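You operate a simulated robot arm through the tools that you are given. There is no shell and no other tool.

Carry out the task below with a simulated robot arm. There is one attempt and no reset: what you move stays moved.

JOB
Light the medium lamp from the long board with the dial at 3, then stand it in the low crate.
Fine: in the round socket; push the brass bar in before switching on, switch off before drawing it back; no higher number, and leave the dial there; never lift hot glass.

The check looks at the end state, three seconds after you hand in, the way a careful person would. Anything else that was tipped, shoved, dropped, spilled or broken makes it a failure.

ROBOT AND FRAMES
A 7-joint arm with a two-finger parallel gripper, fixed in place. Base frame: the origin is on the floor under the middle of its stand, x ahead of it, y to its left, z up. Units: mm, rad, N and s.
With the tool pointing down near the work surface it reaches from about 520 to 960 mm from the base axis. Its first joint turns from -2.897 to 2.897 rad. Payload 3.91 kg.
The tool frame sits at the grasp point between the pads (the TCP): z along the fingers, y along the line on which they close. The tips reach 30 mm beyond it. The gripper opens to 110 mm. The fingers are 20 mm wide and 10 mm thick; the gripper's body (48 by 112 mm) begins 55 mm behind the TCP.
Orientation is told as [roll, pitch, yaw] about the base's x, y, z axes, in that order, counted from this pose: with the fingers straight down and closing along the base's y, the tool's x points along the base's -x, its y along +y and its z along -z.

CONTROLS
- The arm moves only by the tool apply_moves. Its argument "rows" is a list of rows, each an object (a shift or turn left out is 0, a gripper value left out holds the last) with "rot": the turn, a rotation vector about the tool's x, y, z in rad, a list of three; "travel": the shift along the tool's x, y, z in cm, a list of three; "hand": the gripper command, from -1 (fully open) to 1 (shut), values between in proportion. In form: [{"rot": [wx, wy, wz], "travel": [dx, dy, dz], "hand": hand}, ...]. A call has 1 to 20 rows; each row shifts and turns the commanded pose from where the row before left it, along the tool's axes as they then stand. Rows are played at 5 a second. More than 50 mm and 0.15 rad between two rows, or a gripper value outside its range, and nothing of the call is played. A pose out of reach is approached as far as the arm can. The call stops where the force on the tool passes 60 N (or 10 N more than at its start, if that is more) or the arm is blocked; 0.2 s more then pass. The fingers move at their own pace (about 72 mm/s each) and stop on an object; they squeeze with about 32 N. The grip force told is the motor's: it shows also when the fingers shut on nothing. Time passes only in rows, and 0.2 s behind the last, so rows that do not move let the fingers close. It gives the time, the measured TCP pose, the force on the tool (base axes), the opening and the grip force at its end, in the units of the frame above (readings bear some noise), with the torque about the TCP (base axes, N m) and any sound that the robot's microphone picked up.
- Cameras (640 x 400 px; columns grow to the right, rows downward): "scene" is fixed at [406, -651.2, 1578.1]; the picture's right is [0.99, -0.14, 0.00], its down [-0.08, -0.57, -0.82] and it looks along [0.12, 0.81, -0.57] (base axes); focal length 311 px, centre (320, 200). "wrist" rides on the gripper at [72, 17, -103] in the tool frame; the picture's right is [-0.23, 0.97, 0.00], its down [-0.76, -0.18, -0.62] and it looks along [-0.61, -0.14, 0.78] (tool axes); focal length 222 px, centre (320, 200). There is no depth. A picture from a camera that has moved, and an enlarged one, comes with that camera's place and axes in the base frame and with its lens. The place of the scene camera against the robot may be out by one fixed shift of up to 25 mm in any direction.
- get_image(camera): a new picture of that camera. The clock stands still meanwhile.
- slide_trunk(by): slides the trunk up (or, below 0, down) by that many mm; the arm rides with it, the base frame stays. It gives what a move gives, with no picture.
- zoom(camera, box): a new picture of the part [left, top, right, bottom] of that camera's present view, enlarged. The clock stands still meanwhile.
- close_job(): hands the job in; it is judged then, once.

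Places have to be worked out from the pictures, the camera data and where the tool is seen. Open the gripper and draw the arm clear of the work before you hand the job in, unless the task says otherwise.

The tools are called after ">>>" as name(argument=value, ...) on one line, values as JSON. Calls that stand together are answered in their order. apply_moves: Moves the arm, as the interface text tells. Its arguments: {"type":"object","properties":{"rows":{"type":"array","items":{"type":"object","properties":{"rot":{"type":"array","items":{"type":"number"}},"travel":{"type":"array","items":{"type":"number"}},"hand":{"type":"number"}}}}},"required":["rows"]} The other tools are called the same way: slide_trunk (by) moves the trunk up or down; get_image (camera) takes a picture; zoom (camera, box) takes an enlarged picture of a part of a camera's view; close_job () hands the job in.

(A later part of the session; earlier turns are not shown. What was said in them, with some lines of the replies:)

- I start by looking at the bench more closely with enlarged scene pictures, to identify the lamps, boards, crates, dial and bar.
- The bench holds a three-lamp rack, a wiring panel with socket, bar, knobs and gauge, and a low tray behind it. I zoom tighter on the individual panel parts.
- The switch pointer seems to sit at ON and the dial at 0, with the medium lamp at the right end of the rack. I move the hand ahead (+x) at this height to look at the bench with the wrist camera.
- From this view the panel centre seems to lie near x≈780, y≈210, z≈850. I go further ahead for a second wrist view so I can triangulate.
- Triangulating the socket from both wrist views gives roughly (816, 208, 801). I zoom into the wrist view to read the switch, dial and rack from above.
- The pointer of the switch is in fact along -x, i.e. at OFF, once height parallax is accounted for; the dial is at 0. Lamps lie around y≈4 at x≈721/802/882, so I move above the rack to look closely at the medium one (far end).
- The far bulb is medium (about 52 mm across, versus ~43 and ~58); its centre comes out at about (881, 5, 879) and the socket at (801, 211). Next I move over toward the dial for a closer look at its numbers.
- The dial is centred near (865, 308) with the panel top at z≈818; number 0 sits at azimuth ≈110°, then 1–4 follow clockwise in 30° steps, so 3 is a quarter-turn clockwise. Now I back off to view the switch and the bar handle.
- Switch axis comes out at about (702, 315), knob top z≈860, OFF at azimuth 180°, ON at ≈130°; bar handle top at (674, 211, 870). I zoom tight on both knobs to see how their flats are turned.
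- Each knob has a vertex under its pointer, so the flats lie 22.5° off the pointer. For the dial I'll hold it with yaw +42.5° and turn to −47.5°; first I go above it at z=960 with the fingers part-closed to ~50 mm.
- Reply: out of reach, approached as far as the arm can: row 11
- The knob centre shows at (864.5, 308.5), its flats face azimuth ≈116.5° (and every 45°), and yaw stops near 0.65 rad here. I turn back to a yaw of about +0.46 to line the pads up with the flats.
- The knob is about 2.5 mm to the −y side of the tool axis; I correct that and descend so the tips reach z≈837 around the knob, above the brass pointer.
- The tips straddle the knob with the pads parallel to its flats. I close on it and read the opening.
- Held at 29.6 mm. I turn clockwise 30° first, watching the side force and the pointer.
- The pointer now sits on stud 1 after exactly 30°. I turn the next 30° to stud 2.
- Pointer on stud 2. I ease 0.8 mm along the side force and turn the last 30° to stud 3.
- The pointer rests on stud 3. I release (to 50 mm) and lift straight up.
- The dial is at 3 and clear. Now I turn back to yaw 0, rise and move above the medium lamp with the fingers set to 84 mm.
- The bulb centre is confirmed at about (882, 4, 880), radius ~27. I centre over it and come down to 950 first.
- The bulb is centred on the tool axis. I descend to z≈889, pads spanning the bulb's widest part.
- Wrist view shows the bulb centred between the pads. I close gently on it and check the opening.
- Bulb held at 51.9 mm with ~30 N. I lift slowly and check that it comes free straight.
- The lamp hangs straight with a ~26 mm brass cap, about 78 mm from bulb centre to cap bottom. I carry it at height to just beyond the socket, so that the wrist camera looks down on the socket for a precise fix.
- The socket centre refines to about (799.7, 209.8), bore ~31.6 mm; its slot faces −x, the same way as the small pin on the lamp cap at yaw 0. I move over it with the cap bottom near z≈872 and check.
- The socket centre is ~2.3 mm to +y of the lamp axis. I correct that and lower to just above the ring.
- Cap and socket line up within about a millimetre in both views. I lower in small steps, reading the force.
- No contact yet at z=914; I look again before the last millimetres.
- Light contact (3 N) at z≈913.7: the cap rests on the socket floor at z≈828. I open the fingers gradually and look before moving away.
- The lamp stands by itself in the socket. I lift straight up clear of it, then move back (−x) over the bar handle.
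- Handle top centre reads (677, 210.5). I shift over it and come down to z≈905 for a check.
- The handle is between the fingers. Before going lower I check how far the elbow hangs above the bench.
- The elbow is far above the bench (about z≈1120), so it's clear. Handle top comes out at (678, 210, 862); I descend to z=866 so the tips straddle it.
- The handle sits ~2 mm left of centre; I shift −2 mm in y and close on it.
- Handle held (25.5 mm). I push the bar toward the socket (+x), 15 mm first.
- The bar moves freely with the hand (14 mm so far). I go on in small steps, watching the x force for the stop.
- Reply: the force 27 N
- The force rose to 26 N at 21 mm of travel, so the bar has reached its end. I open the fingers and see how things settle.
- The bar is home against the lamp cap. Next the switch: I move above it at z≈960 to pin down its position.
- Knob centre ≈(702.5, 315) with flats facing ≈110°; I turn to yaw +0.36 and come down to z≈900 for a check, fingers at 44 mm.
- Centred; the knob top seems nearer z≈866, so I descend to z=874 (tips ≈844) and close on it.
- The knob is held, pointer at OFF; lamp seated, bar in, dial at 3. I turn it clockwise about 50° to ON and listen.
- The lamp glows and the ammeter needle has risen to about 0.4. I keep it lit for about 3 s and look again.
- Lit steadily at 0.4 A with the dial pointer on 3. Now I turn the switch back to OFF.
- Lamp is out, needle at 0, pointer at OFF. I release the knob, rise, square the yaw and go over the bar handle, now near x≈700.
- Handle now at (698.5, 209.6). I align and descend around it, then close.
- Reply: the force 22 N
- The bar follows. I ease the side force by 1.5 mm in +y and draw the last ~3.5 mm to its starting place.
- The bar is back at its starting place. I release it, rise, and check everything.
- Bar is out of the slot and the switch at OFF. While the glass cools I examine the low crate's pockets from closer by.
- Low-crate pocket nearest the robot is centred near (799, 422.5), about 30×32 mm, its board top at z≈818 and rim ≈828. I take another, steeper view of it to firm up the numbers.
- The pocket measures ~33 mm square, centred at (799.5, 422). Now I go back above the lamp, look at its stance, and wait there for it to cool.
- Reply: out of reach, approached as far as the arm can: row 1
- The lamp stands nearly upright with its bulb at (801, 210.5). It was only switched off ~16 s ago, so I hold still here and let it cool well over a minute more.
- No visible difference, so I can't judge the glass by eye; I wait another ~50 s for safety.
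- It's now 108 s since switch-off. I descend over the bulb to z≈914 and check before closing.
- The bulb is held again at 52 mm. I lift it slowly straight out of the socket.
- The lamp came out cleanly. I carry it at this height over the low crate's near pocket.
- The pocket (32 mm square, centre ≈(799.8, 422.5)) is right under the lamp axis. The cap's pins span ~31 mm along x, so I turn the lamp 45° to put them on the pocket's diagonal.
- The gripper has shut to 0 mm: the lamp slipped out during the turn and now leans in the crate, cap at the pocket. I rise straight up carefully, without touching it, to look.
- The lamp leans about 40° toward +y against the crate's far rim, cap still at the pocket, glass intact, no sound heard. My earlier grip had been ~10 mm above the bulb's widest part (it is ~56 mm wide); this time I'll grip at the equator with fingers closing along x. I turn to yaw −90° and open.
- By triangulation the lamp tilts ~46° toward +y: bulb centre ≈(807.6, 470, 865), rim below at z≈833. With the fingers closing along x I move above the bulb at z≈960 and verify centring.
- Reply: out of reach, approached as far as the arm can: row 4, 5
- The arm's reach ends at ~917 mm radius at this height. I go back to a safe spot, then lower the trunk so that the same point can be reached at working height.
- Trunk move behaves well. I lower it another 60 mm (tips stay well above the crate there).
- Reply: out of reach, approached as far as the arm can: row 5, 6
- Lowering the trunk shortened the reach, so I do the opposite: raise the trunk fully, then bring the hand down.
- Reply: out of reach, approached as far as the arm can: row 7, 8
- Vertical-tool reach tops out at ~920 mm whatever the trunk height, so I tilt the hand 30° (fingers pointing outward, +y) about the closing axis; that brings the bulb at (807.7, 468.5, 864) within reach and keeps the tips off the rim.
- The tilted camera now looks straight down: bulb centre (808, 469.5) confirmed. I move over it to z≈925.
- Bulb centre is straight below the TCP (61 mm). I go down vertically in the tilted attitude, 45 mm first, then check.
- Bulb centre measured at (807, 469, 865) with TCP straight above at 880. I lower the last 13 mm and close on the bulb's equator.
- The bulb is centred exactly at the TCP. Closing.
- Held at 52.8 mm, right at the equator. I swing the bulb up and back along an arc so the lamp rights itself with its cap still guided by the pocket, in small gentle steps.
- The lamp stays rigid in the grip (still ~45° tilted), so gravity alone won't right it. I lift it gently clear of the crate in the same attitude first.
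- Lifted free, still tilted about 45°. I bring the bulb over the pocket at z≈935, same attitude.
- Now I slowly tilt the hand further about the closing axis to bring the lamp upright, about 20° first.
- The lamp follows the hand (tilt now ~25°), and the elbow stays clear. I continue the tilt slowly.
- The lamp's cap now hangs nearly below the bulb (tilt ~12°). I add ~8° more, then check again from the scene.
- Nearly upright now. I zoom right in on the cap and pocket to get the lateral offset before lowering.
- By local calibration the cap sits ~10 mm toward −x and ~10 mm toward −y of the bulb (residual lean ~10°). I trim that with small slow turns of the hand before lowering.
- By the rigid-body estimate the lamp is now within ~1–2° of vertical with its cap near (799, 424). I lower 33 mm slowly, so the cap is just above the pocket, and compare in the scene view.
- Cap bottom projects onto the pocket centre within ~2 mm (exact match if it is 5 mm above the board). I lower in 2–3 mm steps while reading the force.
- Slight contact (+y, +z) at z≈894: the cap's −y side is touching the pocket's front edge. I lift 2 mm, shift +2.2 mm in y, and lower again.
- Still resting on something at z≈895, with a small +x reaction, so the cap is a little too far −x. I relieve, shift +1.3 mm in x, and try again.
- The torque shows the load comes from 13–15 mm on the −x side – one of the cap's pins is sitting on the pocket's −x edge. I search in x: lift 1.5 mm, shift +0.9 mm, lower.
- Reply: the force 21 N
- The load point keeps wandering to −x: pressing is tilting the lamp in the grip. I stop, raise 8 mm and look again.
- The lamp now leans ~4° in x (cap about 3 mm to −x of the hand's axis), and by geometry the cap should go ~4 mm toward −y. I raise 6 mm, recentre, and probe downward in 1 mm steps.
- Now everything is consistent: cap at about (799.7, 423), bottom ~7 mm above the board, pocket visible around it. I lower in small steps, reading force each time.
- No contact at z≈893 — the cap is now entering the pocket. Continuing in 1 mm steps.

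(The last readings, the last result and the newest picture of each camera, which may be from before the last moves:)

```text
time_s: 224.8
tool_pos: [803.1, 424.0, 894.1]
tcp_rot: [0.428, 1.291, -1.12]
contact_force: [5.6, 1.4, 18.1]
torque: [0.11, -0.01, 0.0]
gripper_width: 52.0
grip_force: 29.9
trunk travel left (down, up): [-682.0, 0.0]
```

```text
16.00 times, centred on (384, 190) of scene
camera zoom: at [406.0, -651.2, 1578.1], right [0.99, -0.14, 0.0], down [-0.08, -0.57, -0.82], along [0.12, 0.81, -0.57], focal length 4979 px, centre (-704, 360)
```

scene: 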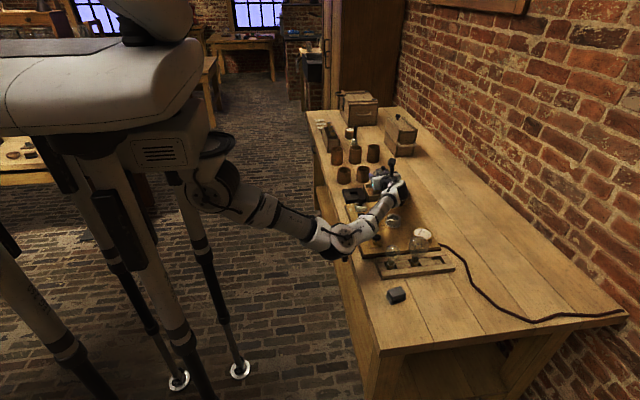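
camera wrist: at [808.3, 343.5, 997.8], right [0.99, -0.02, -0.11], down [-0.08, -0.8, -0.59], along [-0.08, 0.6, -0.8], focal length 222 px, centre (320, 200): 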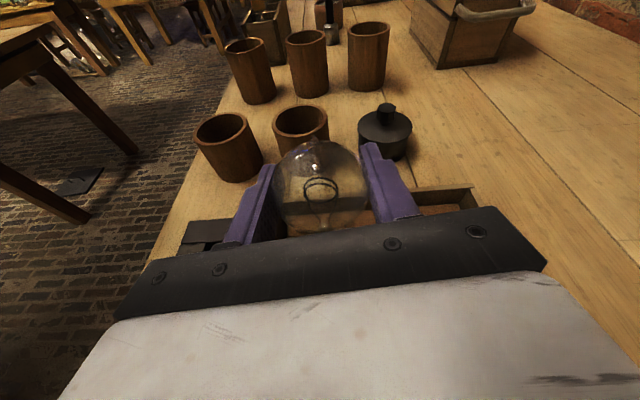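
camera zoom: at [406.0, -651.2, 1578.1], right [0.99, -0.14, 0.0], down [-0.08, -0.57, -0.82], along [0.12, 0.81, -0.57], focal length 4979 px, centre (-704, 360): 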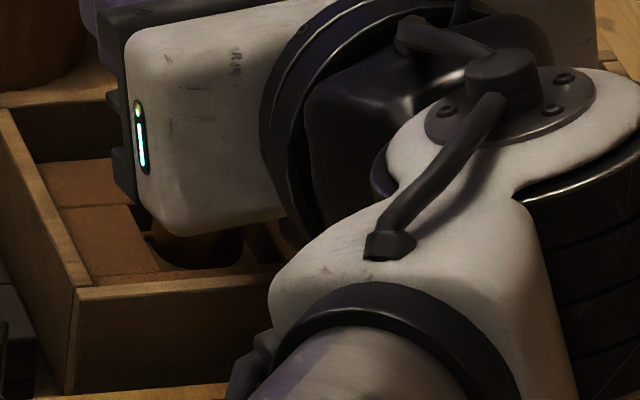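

Contact again at z≈893, and the torque puts it at the −x pin on the pocket edge (x≈783). I raise 3 mm and measure the cap against the pocket again.

>>> apply_moves(rows=[{"travel": [0.192, 0.0225, -0.0514]}, {"travel": [0.192, 0.0225, -0.0514]}, {"travel": [0.192, 0.0225, -0.0514]}, {}])

>>> zoom(camera="scene", box=[372, 180, 396, 200])

>>> zoom(camera="wrist", box=[240, 110, 400, 240])

```text
time_s: 225.8
tool_pos: [803.1, 423.8, 896.0]
tcp_rot: [0.409, 1.286, -1.133]
contact_force: [0.3, 0.1, -0.2]
torque: [-0.02, -0.02, 0.04]
gripper_width: 52.1
grip_force: 29.7
trunk travel left (down, up): [-682.0, 0.0]
```

```text
16.00 times, centred on (384, 190) of scene
camera zoom: at [406.0, -651.2, 1578.1], right [0.99, -0.14, 0.0], down [-0.08, -0.57, -0.82], along [0.12, 0.81, -0.57], focal length 4979 px, centre (-704, 360)
```

zoom: 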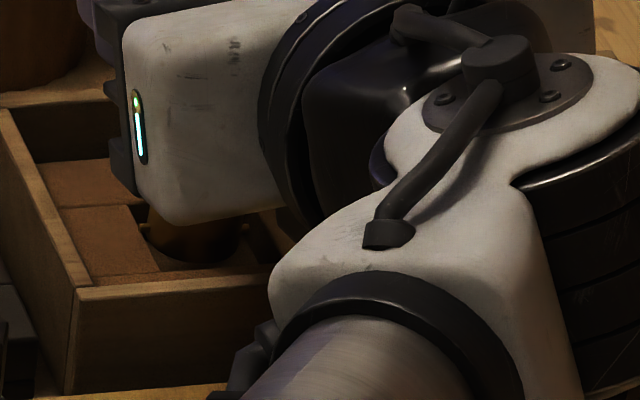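

```text
3.08 times, centred on (320, 175) of wrist
camera zoom: at [811.2, 342.3, 991.9], right [0.99, -0.02, -0.11], down [-0.08, -0.8, -0.59], along [-0.08, 0.6, -0.8], focal length 684 px, centre (320, 277)
```

zoom: 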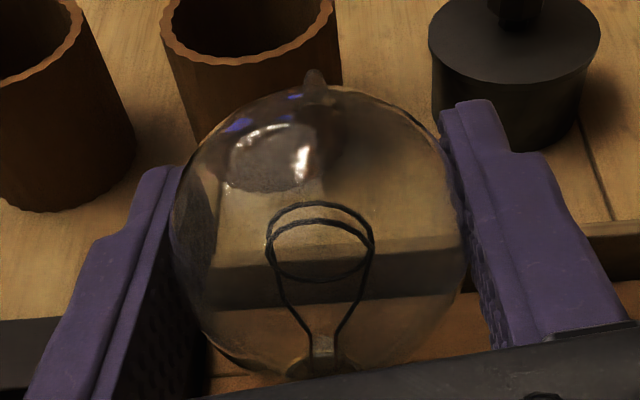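

The cap sits ~2 mm too far −x. I shift +2 mm and probe again with very light contact.

>>> apply_moves(rows=[{"travel": [-0.0238, 0.1986, -0.0022]}, {"travel": [-0.192, -0.0225, 0.0514]}, {}])

>>> apply_moves(rows=[{"travel": [-0.096, -0.0113, 0.0257]}, {}])

>>> zoom(camera="scene", box=[372, 180, 396, 200])

```text
time_s: 226.6
tool_pos: [805.5, 422.9, 895.6]
tcp_rot: [0.415, 1.289, -1.13]
contact_force: [-0.9, 0.4, -0.3]
torque: [-0.03, -0.02, -0.03]
gripper_width: 51.8
grip_force: 29.8
trunk travel left (down, up): [-682.0, 0.0]
```

```text
time_s: 227.2
tool_pos: [805.9, 423.0, 892.7]
tcp_rot: [0.414, 1.288, -1.129]
contact_force: [0.2, -0.3, -0.9]
torque: [0.03, 0.0, 0.03]
gripper_width: 51.9
grip_force: 29.8
trunk travel left (down, up): [-682.0, 0.0]
```

```text
16.00 times, centred on (384, 190) of scene
camera zoom: at [406.0, -651.2, 1578.1], right [0.99, -0.14, 0.0], down [-0.08, -0.57, -0.82], along [0.12, 0.81, -0.57], focal length 4979 px, centre (-704, 360)
```

zoom: 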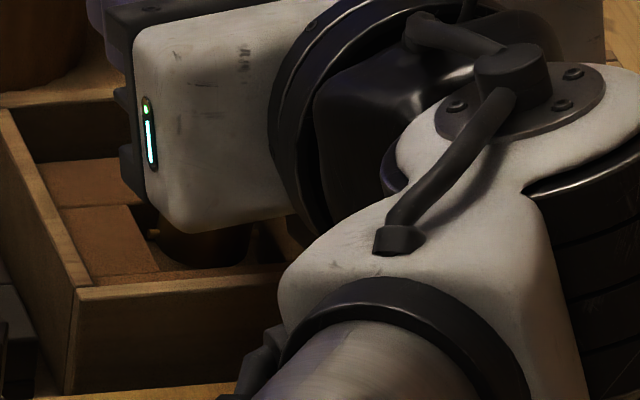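

>>> apply_moves(rows=[{"travel": [-0.072, -0.0085, 0.0193]}, {}])

>>> apply_moves(rows=[{"travel": [-0.072, -0.0085, 0.0193]}, {}])

```text
time_s: 227.8
tool_pos: [804.5, 424.2, 891.0]
tcp_rot: [0.415, 1.289, -1.129]
contact_force: [-1.0, -0.1, 0.0]
torque: [0.05, -0.02, 0.02]
gripper_width: 51.8
grip_force: 29.7
trunk travel left (down, up): [-682.0, 0.0]
```

```text
time_s: 228.4
tool_pos: [805.9, 422.5, 891.8]
tcp_rot: [0.415, 1.288, -1.128]
contact_force: [-0.2, 0.4, -0.2]
torque: [0.0, -0.01, 0.0]
gripper_width: 52.2
grip_force: 30.1
trunk travel left (down, up): [-682.0, 0.0]
```

No contact below the earlier stop height now — the pins are going in. Continuing gently.

>>> apply_moves(rows=[{"travel": [-0.096, -0.0113, 0.0257]}, {}])

>>> apply_moves(rows=[{"travel": [-0.096, -0.0113, 0.0257]}, {}])

>>> zoom(camera="scene", box=[372, 180, 396, 200])

```text
time_s: 229.0
tool_pos: [804.8, 423.8, 890.5]
tcp_rot: [0.415, 1.288, -1.129]
contact_force: [0.0, -0.3, -0.7]
torque: [0.03, 0.0, 0.0]
gripper_width: 52.0
grip_force: 30.1
trunk travel left (down, up): [-682.0, 0.0]
```

```text
time_s: 229.6
tool_pos: [805.7, 423.7, 889.5]
tcp_rot: [0.415, 1.288, -1.13]
contact_force: [-0.6, 0.3, -0.7]
torque: [0.0, 0.01, -0.02]
gripper_width: 52.0
grip_force: 30.4
trunk travel left (down, up): [-682.0, 0.0]
```

```text
16.00 times, centred on (384, 190) of scene
camera zoom: at [406.0, -651.2, 1578.1], right [0.99, -0.14, 0.0], down [-0.08, -0.57, -0.82], along [0.12, 0.81, -0.57], focal length 4979 px, centre (-704, 360)
```

zoom: 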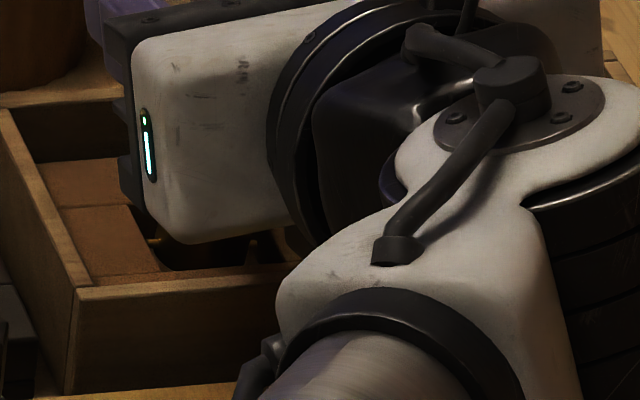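

>>> apply_moves(rows=[{"travel": [-0.096, -0.0113, 0.0257]}, {}])

>>> apply_moves(rows=[{"travel": [-0.096, -0.0113, 0.0257]}, {}])

>>> apply_moves(rows=[{"travel": [-0.096, -0.0113, 0.0257]}, {}])

>>> zoom(camera="scene", box=[372, 180, 396, 200])

```text
time_s: 230.2
tool_pos: [806.1, 423.3, 888.8]
tcp_rot: [0.416, 1.289, -1.127]
contact_force: [1.0, 0.0, -0.8]
torque: [-0.03, 0.06, -0.01]
gripper_width: 52.1
grip_force: 30.2
trunk travel left (down, up): [-682.0, 0.0]
```

```text
time_s: 230.8
tool_pos: [805.6, 422.9, 886.7]
tcp_rot: [0.414, 1.287, -1.129]
contact_force: [0.7, 0.3, -0.5]
torque: [0.0, 0.0, 0.0]
gripper_width: 51.8
grip_force: 29.8
trunk travel left (down, up): [-682.0, 0.0]
```

```text
time_s: 231.4
tool_pos: [805.7, 422.8, 885.6]
tcp_rot: [0.415, 1.288, -1.129]
contact_force: [0.2, 0.0, -0.7]
torque: [-0.01, 0.04, -0.03]
gripper_width: 52.1
grip_force: 30.1
trunk travel left (down, up): [-682.0, 0.0]
```

```text
16.00 times, centred on (384, 190) of scene
camera zoom: at [406.0, -651.2, 1578.1], right [0.99, -0.14, 0.0], down [-0.08, -0.57, -0.82], along [0.12, 0.81, -0.57], focal length 4979 px, centre (-704, 360)
```

zoom: 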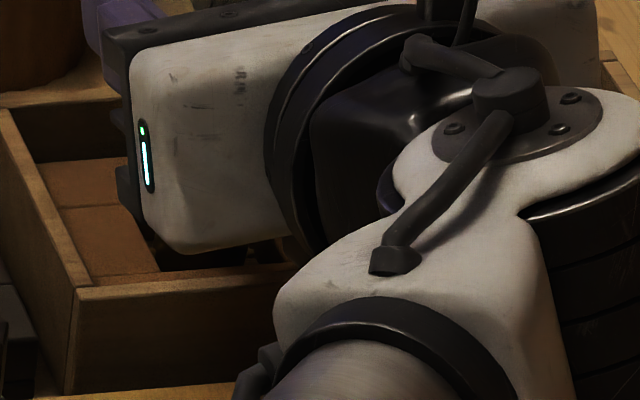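

>>> apply_moves(rows=[{"travel": [-0.096, -0.0113, 0.0257]}, {}])

>>> apply_moves(rows=[{"travel": [-0.096, -0.0113, 0.0257]}, {}])

>>> apply_moves(rows=[{"travel": [-0.072, -0.0085, 0.0193]}, {}])

```text
time_s: 232.0
tool_pos: [805.8, 423.6, 885.6]
tcp_rot: [0.416, 1.288, -1.128]
contact_force: [0.5, 1.3, -1.1]
torque: [0.0, -0.01, 0.01]
gripper_width: 51.9
grip_force: 29.8
trunk travel left (down, up): [-682.0, 0.0]
```

```text
time_s: 232.6
tool_pos: [806.1, 423.3, 885.4]
tcp_rot: [0.416, 1.288, -1.13]
contact_force: [0.4, -0.1, -0.1]
torque: [0.0, 0.01, 0.02]
gripper_width: 51.9
grip_force: 30.0
trunk travel left (down, up): [-682.0, 0.0]
```

```text
time_s: 233.2
tool_pos: [804.3, 423.3, 884.6]
tcp_rot: [0.419, 1.288, -1.126]
contact_force: [0.7, -1.1, 2.9]
torque: [0.05, -0.04, 0.0]
gripper_width: 51.8
grip_force: 30.4
trunk travel left (down, up): [-682.0, 0.0]
```

Light floor contact (3 N) at z≈884: the cap is seated in the pocket. The bulb still leans a few mm to +x, so I ease the hand 4 mm toward −x to stand it upright before letting go.

>>> apply_moves(rows=[{"travel": [0.0119, -0.0993, 0.0011]}, {"travel": [0.0119, -0.0993, 0.0011]}, {}])

>>> apply_moves(rows=[{"travel": [0.0119, -0.0993, 0.0011]}, {"travel": [0.0119, -0.0993, 0.0011]}, {}])

>>> zoom(camera="wrist", box=[240, 110, 400, 240])

>>> zoom(camera="scene", box=[365, 155, 410, 200])

```text
time_s: 234.0
tool_pos: [805.4, 424.1, 884.3]
tcp_rot: [0.421, 1.288, -1.127]
contact_force: [10.5, 2.6, 4.5]
torque: [0.17, -0.69, 0.03]
gripper_width: 51.9
grip_force: 30.0
trunk travel left (down, up): [-682.0, 0.0]
```

```text
time_s: 234.8
tool_pos: [801.2, 423.2, 884.9]
tcp_rot: [0.418, 1.288, -1.129]
contact_force: [12.5, -2.7, 7.6]
torque: [-0.21, -0.92, 0.05]
gripper_width: 52.1
grip_force: 30.4
trunk travel left (down, up): [-682.0, 0.0]
```

```text
3.08 times, centred on (320, 175) of wrist
camera zoom: at [810.1, 341.3, 981.5], right [0.99, -0.02, -0.11], down [-0.08, -0.8, -0.59], along [-0.07, 0.6, -0.8], focal length 684 px, centre (320, 277)
```

zoom: 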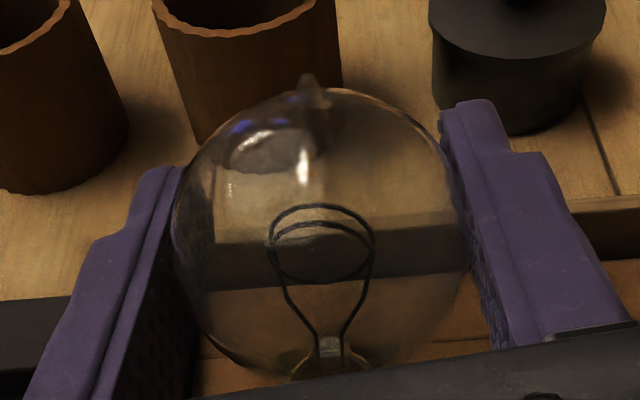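

```text
8.89 times, centred on (388, 178) of scene
camera zoom: at [406.0, -651.2, 1578.1], right [0.99, -0.14, 0.0], down [-0.08, -0.57, -0.82], along [0.12, 0.81, -0.57], focal length 2766 px, centre (-280, 400)
```

zoom: 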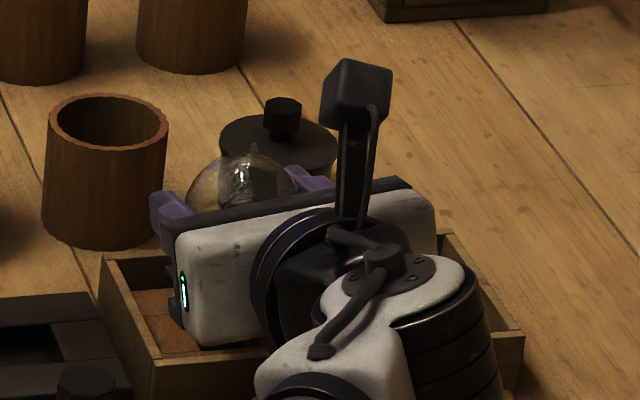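

>>> zoom(camera="scene", box=[372, 180, 396, 200])

```text
16.00 times, centred on (384, 190) of scene
camera zoom: at [406.0, -651.2, 1578.1], right [0.99, -0.14, 0.0], down [-0.08, -0.57, -0.82], along [0.12, 0.81, -0.57], focal length 4979 px, centre (-704, 360)
```

zoom: 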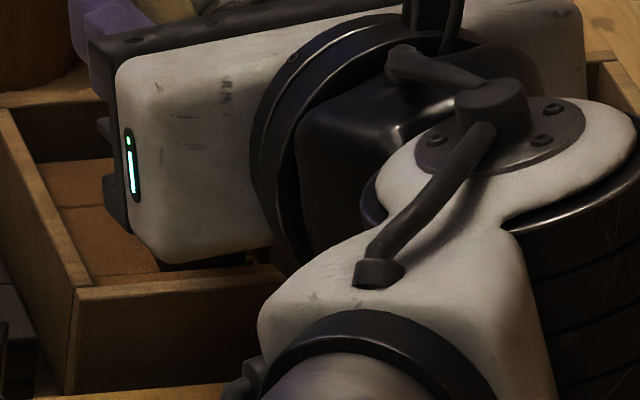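

The crate hasn't shifted, and the bulb (800.4, 423.4) is now right over the cap. I open the fingers in small stages.

>>> apply_moves(rows=[{"hand": 0.03}, {"hand": 0.02}, {"hand": 0.0}, {"hand": -0.03}, {"hand": -0.06}, {}])

>>> zoom(camera="wrist", box=[240, 110, 400, 240])

>>> zoom(camera="scene", box=[365, 155, 410, 200])

```text
time_s: 236.2
tool_pos: [801.2, 424.0, 884.5]
tcp_rot: [0.415, 1.289, -1.13]
contact_force: [0.4, 0.2, -0.2]
torque: [-0.03, -0.03, -0.01]
gripper_width: 58.3
grip_force: 0.1
trunk travel left (down, up): [-682.0, 0.0]
```

```text
3.08 times, centred on (320, 175) of wrist
camera zoom: at [809.5, 342.3, 980.8], right [0.99, -0.02, -0.11], down [-0.08, -0.8, -0.59], along [-0.08, 0.6, -0.8], focal length 684 px, centre (320, 277)
```

zoom: 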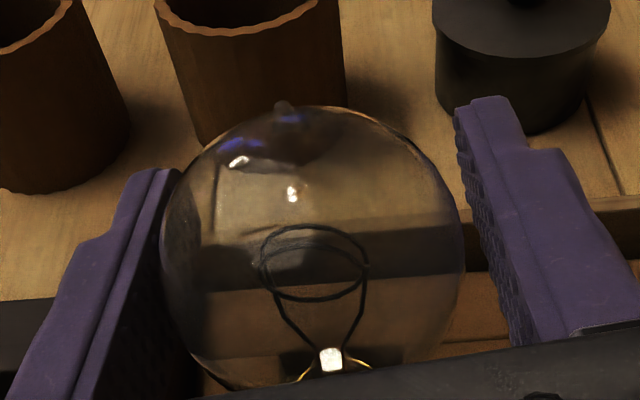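

```text
8.89 times, centred on (388, 178) of scene
camera zoom: at [406.0, -651.2, 1578.1], right [0.99, -0.14, 0.0], down [-0.08, -0.57, -0.82], along [0.12, 0.81, -0.57], focal length 2766 px, centre (-280, 400)
```

zoom: 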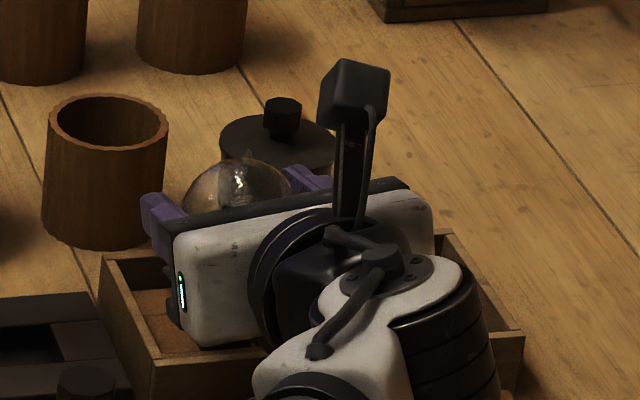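

The lamp is free and nearly upright, maybe just touching the −x finger. I open a bit more and watch whether it stands by itself.

>>> apply_moves(rows=[{"hand": -0.1}, {"hand": -0.14}, {"hand": -0.18}, {}])

>>> zoom(camera="wrist", box=[240, 110, 400, 240])

>>> zoom(camera="scene", box=[365, 155, 410, 200])

```text
time_s: 237.2
tool_pos: [801.6, 424.7, 883.1]
tcp_rot: [0.415, 1.289, -1.13]
contact_force: [0.1, -0.3, -0.3]
torque: [-0.01, 0.0, 0.0]
gripper_width: 65.0
grip_force: 0.1
trunk travel left (down, up): [-682.0, 0.0]
```

```text
3.08 times, centred on (320, 175) of wrist
camera zoom: at [809.5, 342.3, 980.7], right [0.99, -0.02, -0.11], down [-0.08, -0.8, -0.59], along [-0.08, 0.6, -0.8], focal length 684 px, centre (320, 277)
```

zoom: 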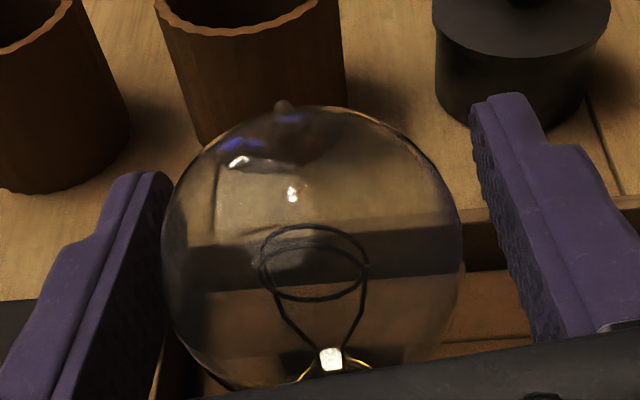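

```text
8.89 times, centred on (388, 178) of scene
camera zoom: at [406.0, -651.2, 1578.1], right [0.99, -0.14, 0.0], down [-0.08, -0.57, -0.82], along [0.12, 0.81, -0.57], focal length 2766 px, centre (-280, 400)
```

zoom: 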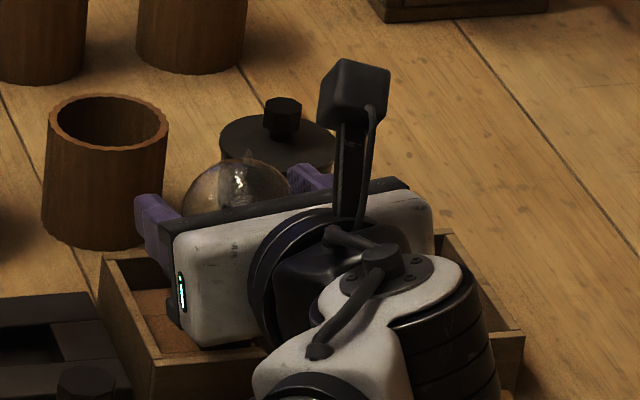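

It stands by itself, unmoved as the fingers opened. I open to 84 mm and withdraw straight up (the bulb is only flanked in x), slowly.

>>> apply_moves(rows=[{"hand": -0.35}, {"hand": -0.53}, {"hand": -0.53}, {"travel": [0.288, 0.034, -0.077]}, {"travel": [0.48, 0.056, -0.129]}, {"travel": [0.48, 0.056, -0.129]}, {}])

>>> zoom(camera="wrist", box=[240, 110, 400, 240])

>>> zoom(camera="scene", box=[365, 155, 410, 200])

```text
time_s: 238.8
tool_pos: [802.5, 422.6, 895.8]
tcp_rot: [0.417, 1.288, -1.13]
contact_force: [-0.2, 0.6, -0.7]
torque: [-0.01, 0.01, 0.02]
gripper_width: 84.2
grip_force: 0.1
trunk travel left (down, up): [-682.0, 0.0]
```

```text
3.08 times, centred on (320, 175) of wrist
camera zoom: at [809.9, 341.4, 993.5], right [0.99, -0.02, -0.11], down [-0.08, -0.8, -0.59], along [-0.08, 0.6, -0.8], focal length 684 px, centre (320, 277)
```

zoom: 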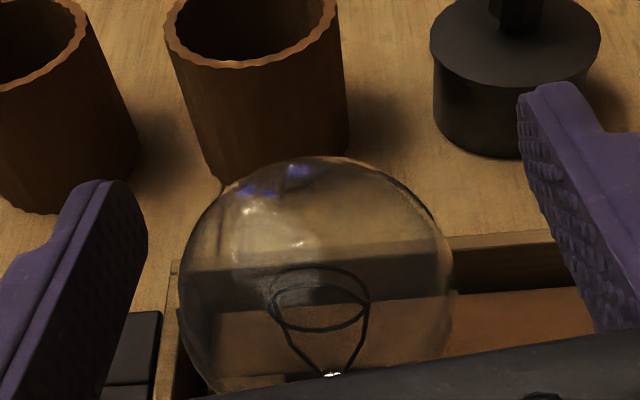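

```text
8.89 times, centred on (388, 178) of scene
camera zoom: at [406.0, -651.2, 1578.1], right [0.99, -0.14, 0.0], down [-0.08, -0.57, -0.82], along [0.12, 0.81, -0.57], focal length 2766 px, centre (-280, 400)
```

zoom: 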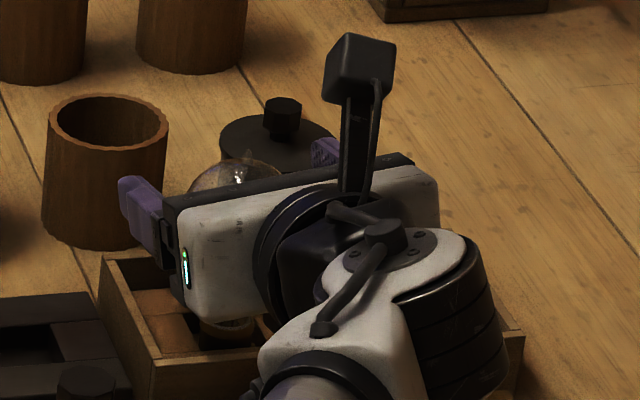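

Lamp is undisturbed. I carry on straight up another 70 mm.

>>> apply_moves(rows=[{"travel": [0.672, 0.079, -0.18]}, {"travel": [0.672, 0.079, -0.18]}, {"travel": [0.672, 0.079, -0.18]}, {"travel": [0.672, 0.079, -0.18]}, {"travel": [0.672, 0.079, -0.18]}, {"travel": [0.672, 0.079, -0.18]}, {"travel": [0.672, 0.079, -0.18]}, {"travel": [0.672, 0.079, -0.18]}, {"travel": [0.672, 0.079, -0.18]}, {"travel": [0.672, 0.079, -0.18]}, {}])

>>> get_image(camera="wrist")

>>> zoom(camera="scene", box=[355, 150, 415, 205])

>>> get_image(camera="scene")

```text
time_s: 241.2
tool_pos: [801.5, 424.9, 967.1]
tcp_rot: [0.415, 1.287, -1.13]
contact_force: [0.6, 0.0, -0.8]
torque: [-0.04, 0.05, 0.0]
gripper_width: 84.1
grip_force: 0.0
trunk travel left (down, up): [-682.0, 0.0]
```

```text
taken
camera wrist: at [809.9, 341.9, 1063.6], right [0.99, -0.02, -0.11], down [-0.08, -0.8, -0.59], along [-0.08, 0.6, -0.8], focal length 222 px, centre (320, 200)
```

wrist: 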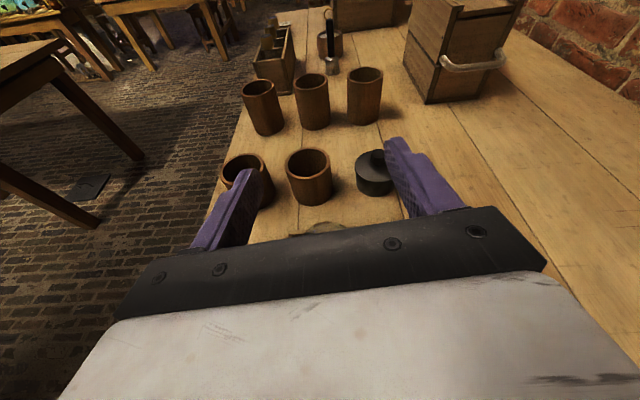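

```text
7.27 times, centred on (385, 178) of scene
camera zoom: at [406.0, -651.2, 1578.1], right [0.99, -0.14, 0.0], down [-0.08, -0.57, -0.82], along [0.12, 0.81, -0.57], focal length 2263 px, centre (-153, 364)
```

zoom: 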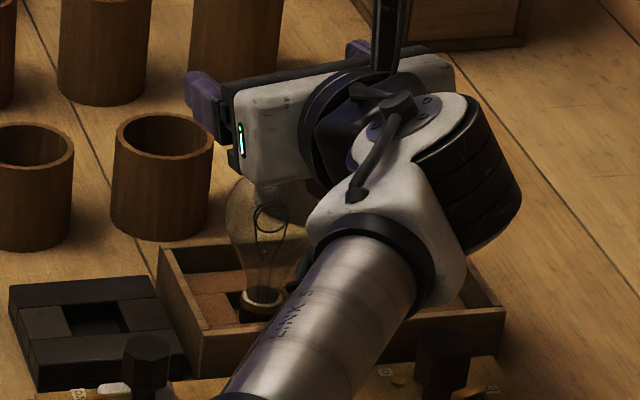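

```text
taken
```

scene: 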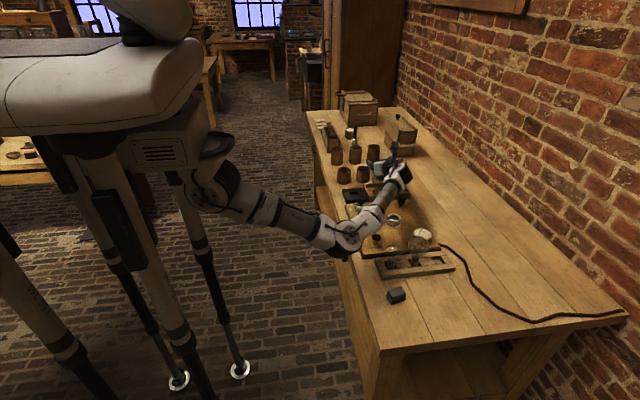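

The lamp stands upright in the low crate. I rise further and then un-tilt the hand well above everything.

>>> apply_moves(rows=[{"travel": [0.96, 0.113, -0.257]}, {"travel": [0.96, 0.113, -0.257]}, {"travel": [0.96, 0.113, -0.257]}, {"travel": [0.96, 0.113, -0.257]}, {"travel": [0.96, 0.113, -0.257]}, {"travel": [0.96, 0.113, -0.257]}, {"rot": [0, -0.09, 0]}, {"rot": [0, 0, 0.12]}, {"rot": [0, -0.14, 0]}, {"rot": [0, -0.14, 0]}, {"rot": [0, -0.14, 0]}, {"rot": [0, -0.14, 0]}, {}])

>>> get_image(camera="scene")

>>> get_image(camera="wrist")

```text
time_s: 244.0
tool_pos: [801.7, 424.2, 1025.6]
tcp_rot: [-0.001, 0.66, -1.571]
contact_force: [0.2, 0.5, 0.0]
torque: [0.0, 0.03, 0.04]
gripper_width: 84.5
grip_force: 0.1
trunk travel left (down, up): [-682.0, 0.0]
```

```text
taken
```

scene: 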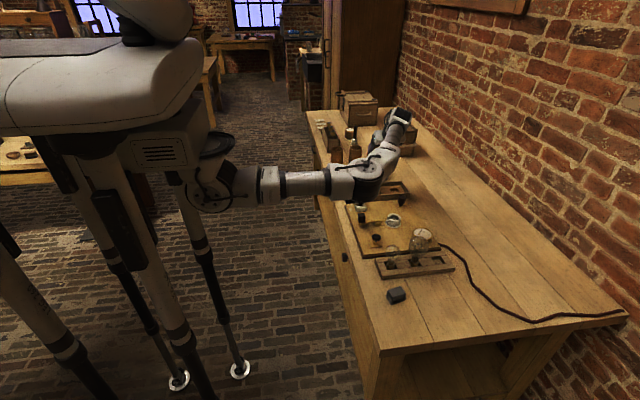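

```text
taken
camera wrist: at [817.7, 416.0, 1151.6], right [0.97, -0.18, -0.14], down [-0.18, -0.98, 0.02], along [-0.14, 0.0, -0.99], focal length 222 px, centre (320, 200)
```

wrist: 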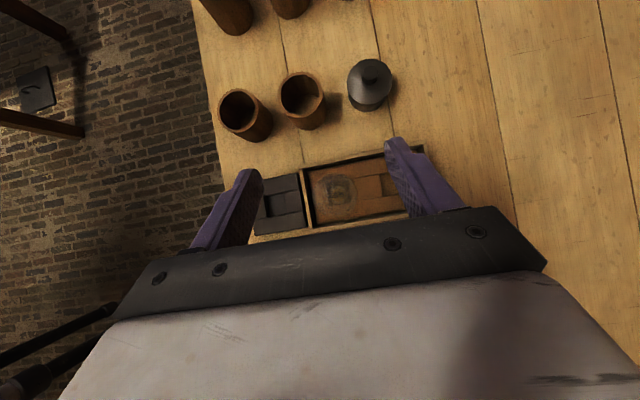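

Lamp looks vertical from above too. I finish un-tilting, draw back toward the robot and square the hand.

>>> apply_moves(rows=[{"rot": [0, -0.132, 0]}, {"rot": [0, -0.132, 0]}, {"rot": [0, -0.132, 0]}, {"rot": [0, -0.132, 0]}, {"rot": [0, -0.132, 0]}, {"travel": [-2.5, -4, -1]}, {"travel": [-2.5, -4, -1]}, {"travel": [-2.5, -4, -1]}, {"travel": [-2.5, -4, -1]}, {"travel": [-2.5, -4, -1]}, {}])

>>> apply_moves(rows=[{"rot": [0, 0, -0.14]}, {"rot": [0, 0, -0.14]}, {"rot": [0, 0, -0.14]}, {"rot": [0, 0, -0.14]}, {"rot": [0, 0, -0.14]}, {"rot": [0, 0, -0.14]}, {"rot": [0, 0, -0.14]}, {"rot": [0, 0, -0.14]}, {"rot": [0, 0, -0.14]}, {"rot": [0, 0, -0.14]}, {"rot": [0, 0, -0.14]}, {"travel": [4, 0, 0]}, {"travel": [4, 0, 0]}, {"travel": [4, 0, 0]}, {}])

>>> get_image(camera="scene")

>>> get_image(camera="wrist")

>>> zoom(camera="scene", box=[350, 150, 430, 210])

>>> zoom(camera="scene", box=[340, 190, 460, 290])

```text
time_s: 246.4
tool_pos: [601.7, 298.9, 1075.1]
tcp_rot: [0.0, 0.004, -1.571]
contact_force: [0.4, -0.4, -0.8]
torque: [0.02, 0.03, 0.06]
gripper_width: 84.6
grip_force: 0.1
trunk travel left (down, up): [-682.0, 0.0]
```

```text
time_s: 249.6
tool_pos: [481.3, 301.2, 1076.1]
tcp_rot: [0.002, 0.0, -0.031]
contact_force: [-0.6, -0.4, 0.9]
torque: [0.01, 0.01, 0.0]
gripper_width: 84.2
grip_force: 0.1
trunk travel left (down, up): [-682.0, 0.0]
```

```text
taken
```

scene: 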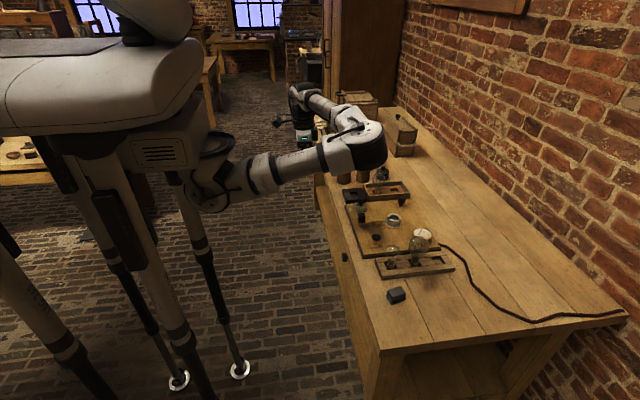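

```text
taken
camera wrist: at [408.8, 319.4, 1178.2], right [0.26, 0.97, 0.0], down [0.76, -0.2, 0.62], along [0.6, -0.16, -0.78], focal length 222 px, centre (320, 200)
```

wrist: 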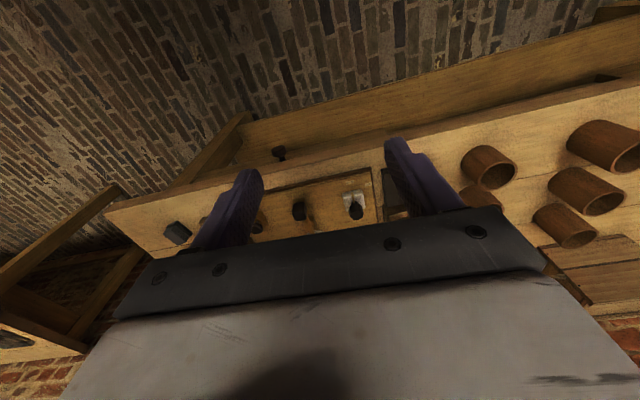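

```text
6.67 times, centred on (390, 180) of scene
camera zoom: at [406.0, -651.2, 1578.1], right [0.99, -0.14, 0.0], down [-0.08, -0.57, -0.82], along [0.12, 0.81, -0.57], focal length 2075 px, centre (-147, 333)
```

zoom: 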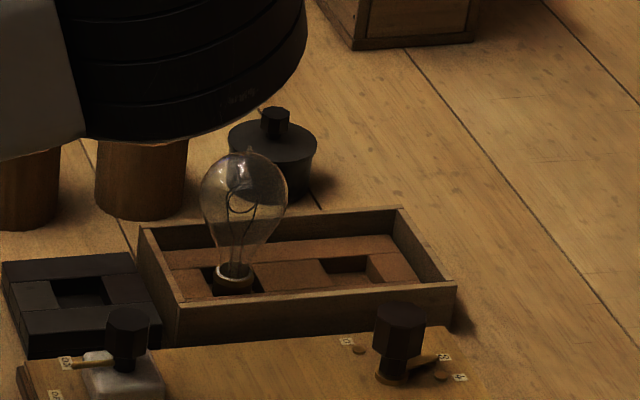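

```text
4.00 times, centred on (400, 240) of scene
camera zoom: at [406.0, -651.2, 1578.1], right [0.99, -0.14, 0.0], down [-0.08, -0.57, -0.82], along [0.12, 0.81, -0.57], focal length 1245 px, centre (0, 40)
```

zoom: 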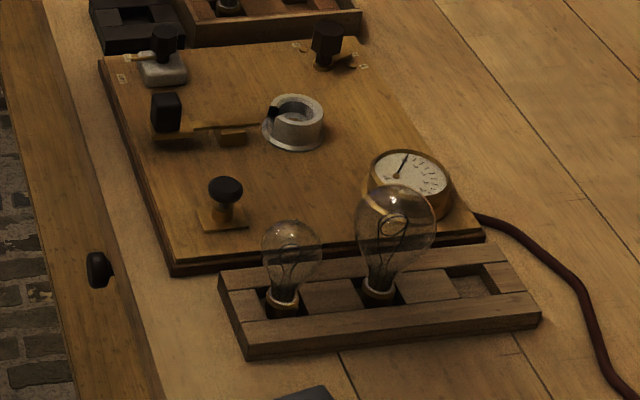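

The medium lamp stands upright in the low crate; dial on 3, switch at OFF, bar drawn back, other lamps untouched. I open the gripper and draw the arm back toward its starting place, then check once more.

>>> apply_moves(rows=[{"travel": [3.5, 0, -1.5], "hand": -1}, {"travel": [3.5, 0, -1.5]}, {"travel": [3.5, 0, -1.5]}, {}, {}, {}, {}, {}, {}, {}])

>>> get_image(camera="scene")

>>> zoom(camera="scene", box=[345, 165, 425, 215])

>>> zoom(camera="scene", box=[355, 180, 415, 220])

```text
time_s: 251.8
tool_pos: [376.4, 304.9, 1120.6]
tcp_rot: [0.004, 0.001, -0.031]
contact_force: [0.1, -0.3, -0.7]
torque: [-0.05, 0.01, 0.01]
gripper_width: 110.0
grip_force: 0.0
trunk travel left (down, up): [-682.0, 0.0]
```

```text
taken
```

scene: 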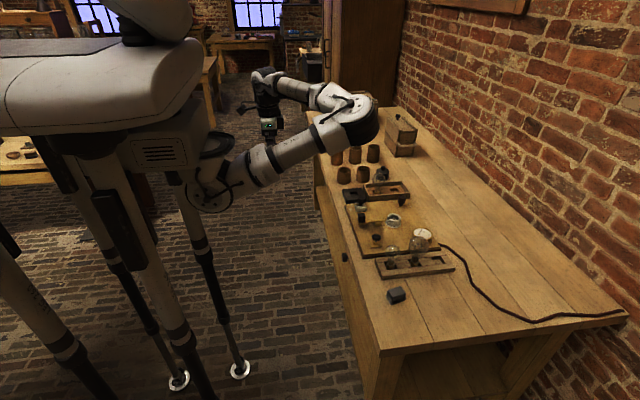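

```text
8.00 times, centred on (385, 190) of scene
camera zoom: at [406.0, -651.2, 1578.1], right [0.99, -0.14, 0.0], down [-0.08, -0.57, -0.82], along [0.12, 0.81, -0.57], focal length 2490 px, centre (-200, 280)
```

zoom: 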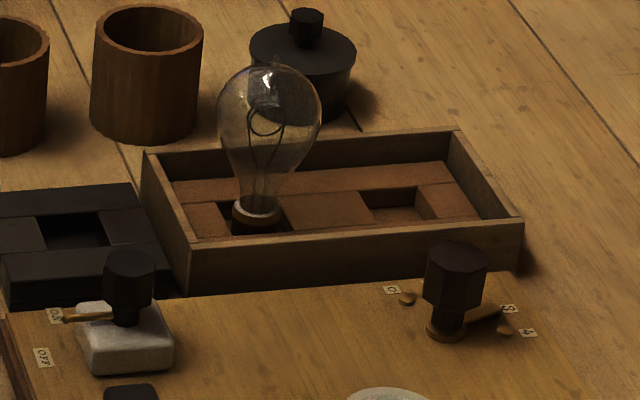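

```text
10.00 times, centred on (385, 200) of scene
camera zoom: at [406.0, -651.2, 1578.1], right [0.99, -0.14, 0.0], down [-0.08, -0.57, -0.82], along [0.12, 0.81, -0.57], focal length 3112 px, centre (-330, 200)
```

zoom: 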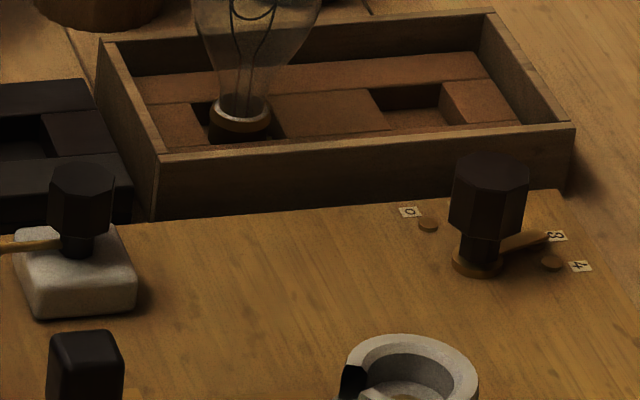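

The lamp stands upright in the pocket of the low crate. The dial pointer is on 3, the switch is at OFF, the bar is drawn back, and the gripper is open and clear. I hand the job in.

>>> close_job()

```text
The job is handed in.
```

The medium lamp was lit in the round socket with the dial at 3, and it now stands upright in the low crate. On the way there it slipped out of the gripper once and dropped into the crate.

- **Lighting:** I seated the lamp, pushed the brass bar in and set the dial to 3. I then switched on; the lamp glowed steadily and the ammeter read 0.4 A for about 3 seconds. I switched off before drawing the bar back.
- **Cooling:** I left it about 108 seconds after switch-off before lifting. There was no visible sign of heat to judge by, so that wait was my only check.
- **The slip:** while I was turning the lamp over the crate, it slid out of the grip and fell roughly 5–10 cm. It came to rest leaning against the crate's far side. The glass looked intact and no sound was picked up. I gripped it again at its widest point and stood it upright in the near pocket; it stayed put when I let go.
- **Refitting:** the cap's side pins only just fit the pocket, so I pressed against the crate a few times, up to about 20 N. The crate did not appear to move in the pictures.

At hand-in the dial was at 3, the switch was off and the bar was back. The other two lamps looked untouched, and the gripper was open and clear. The trunk is 57 mm higher than at the start.
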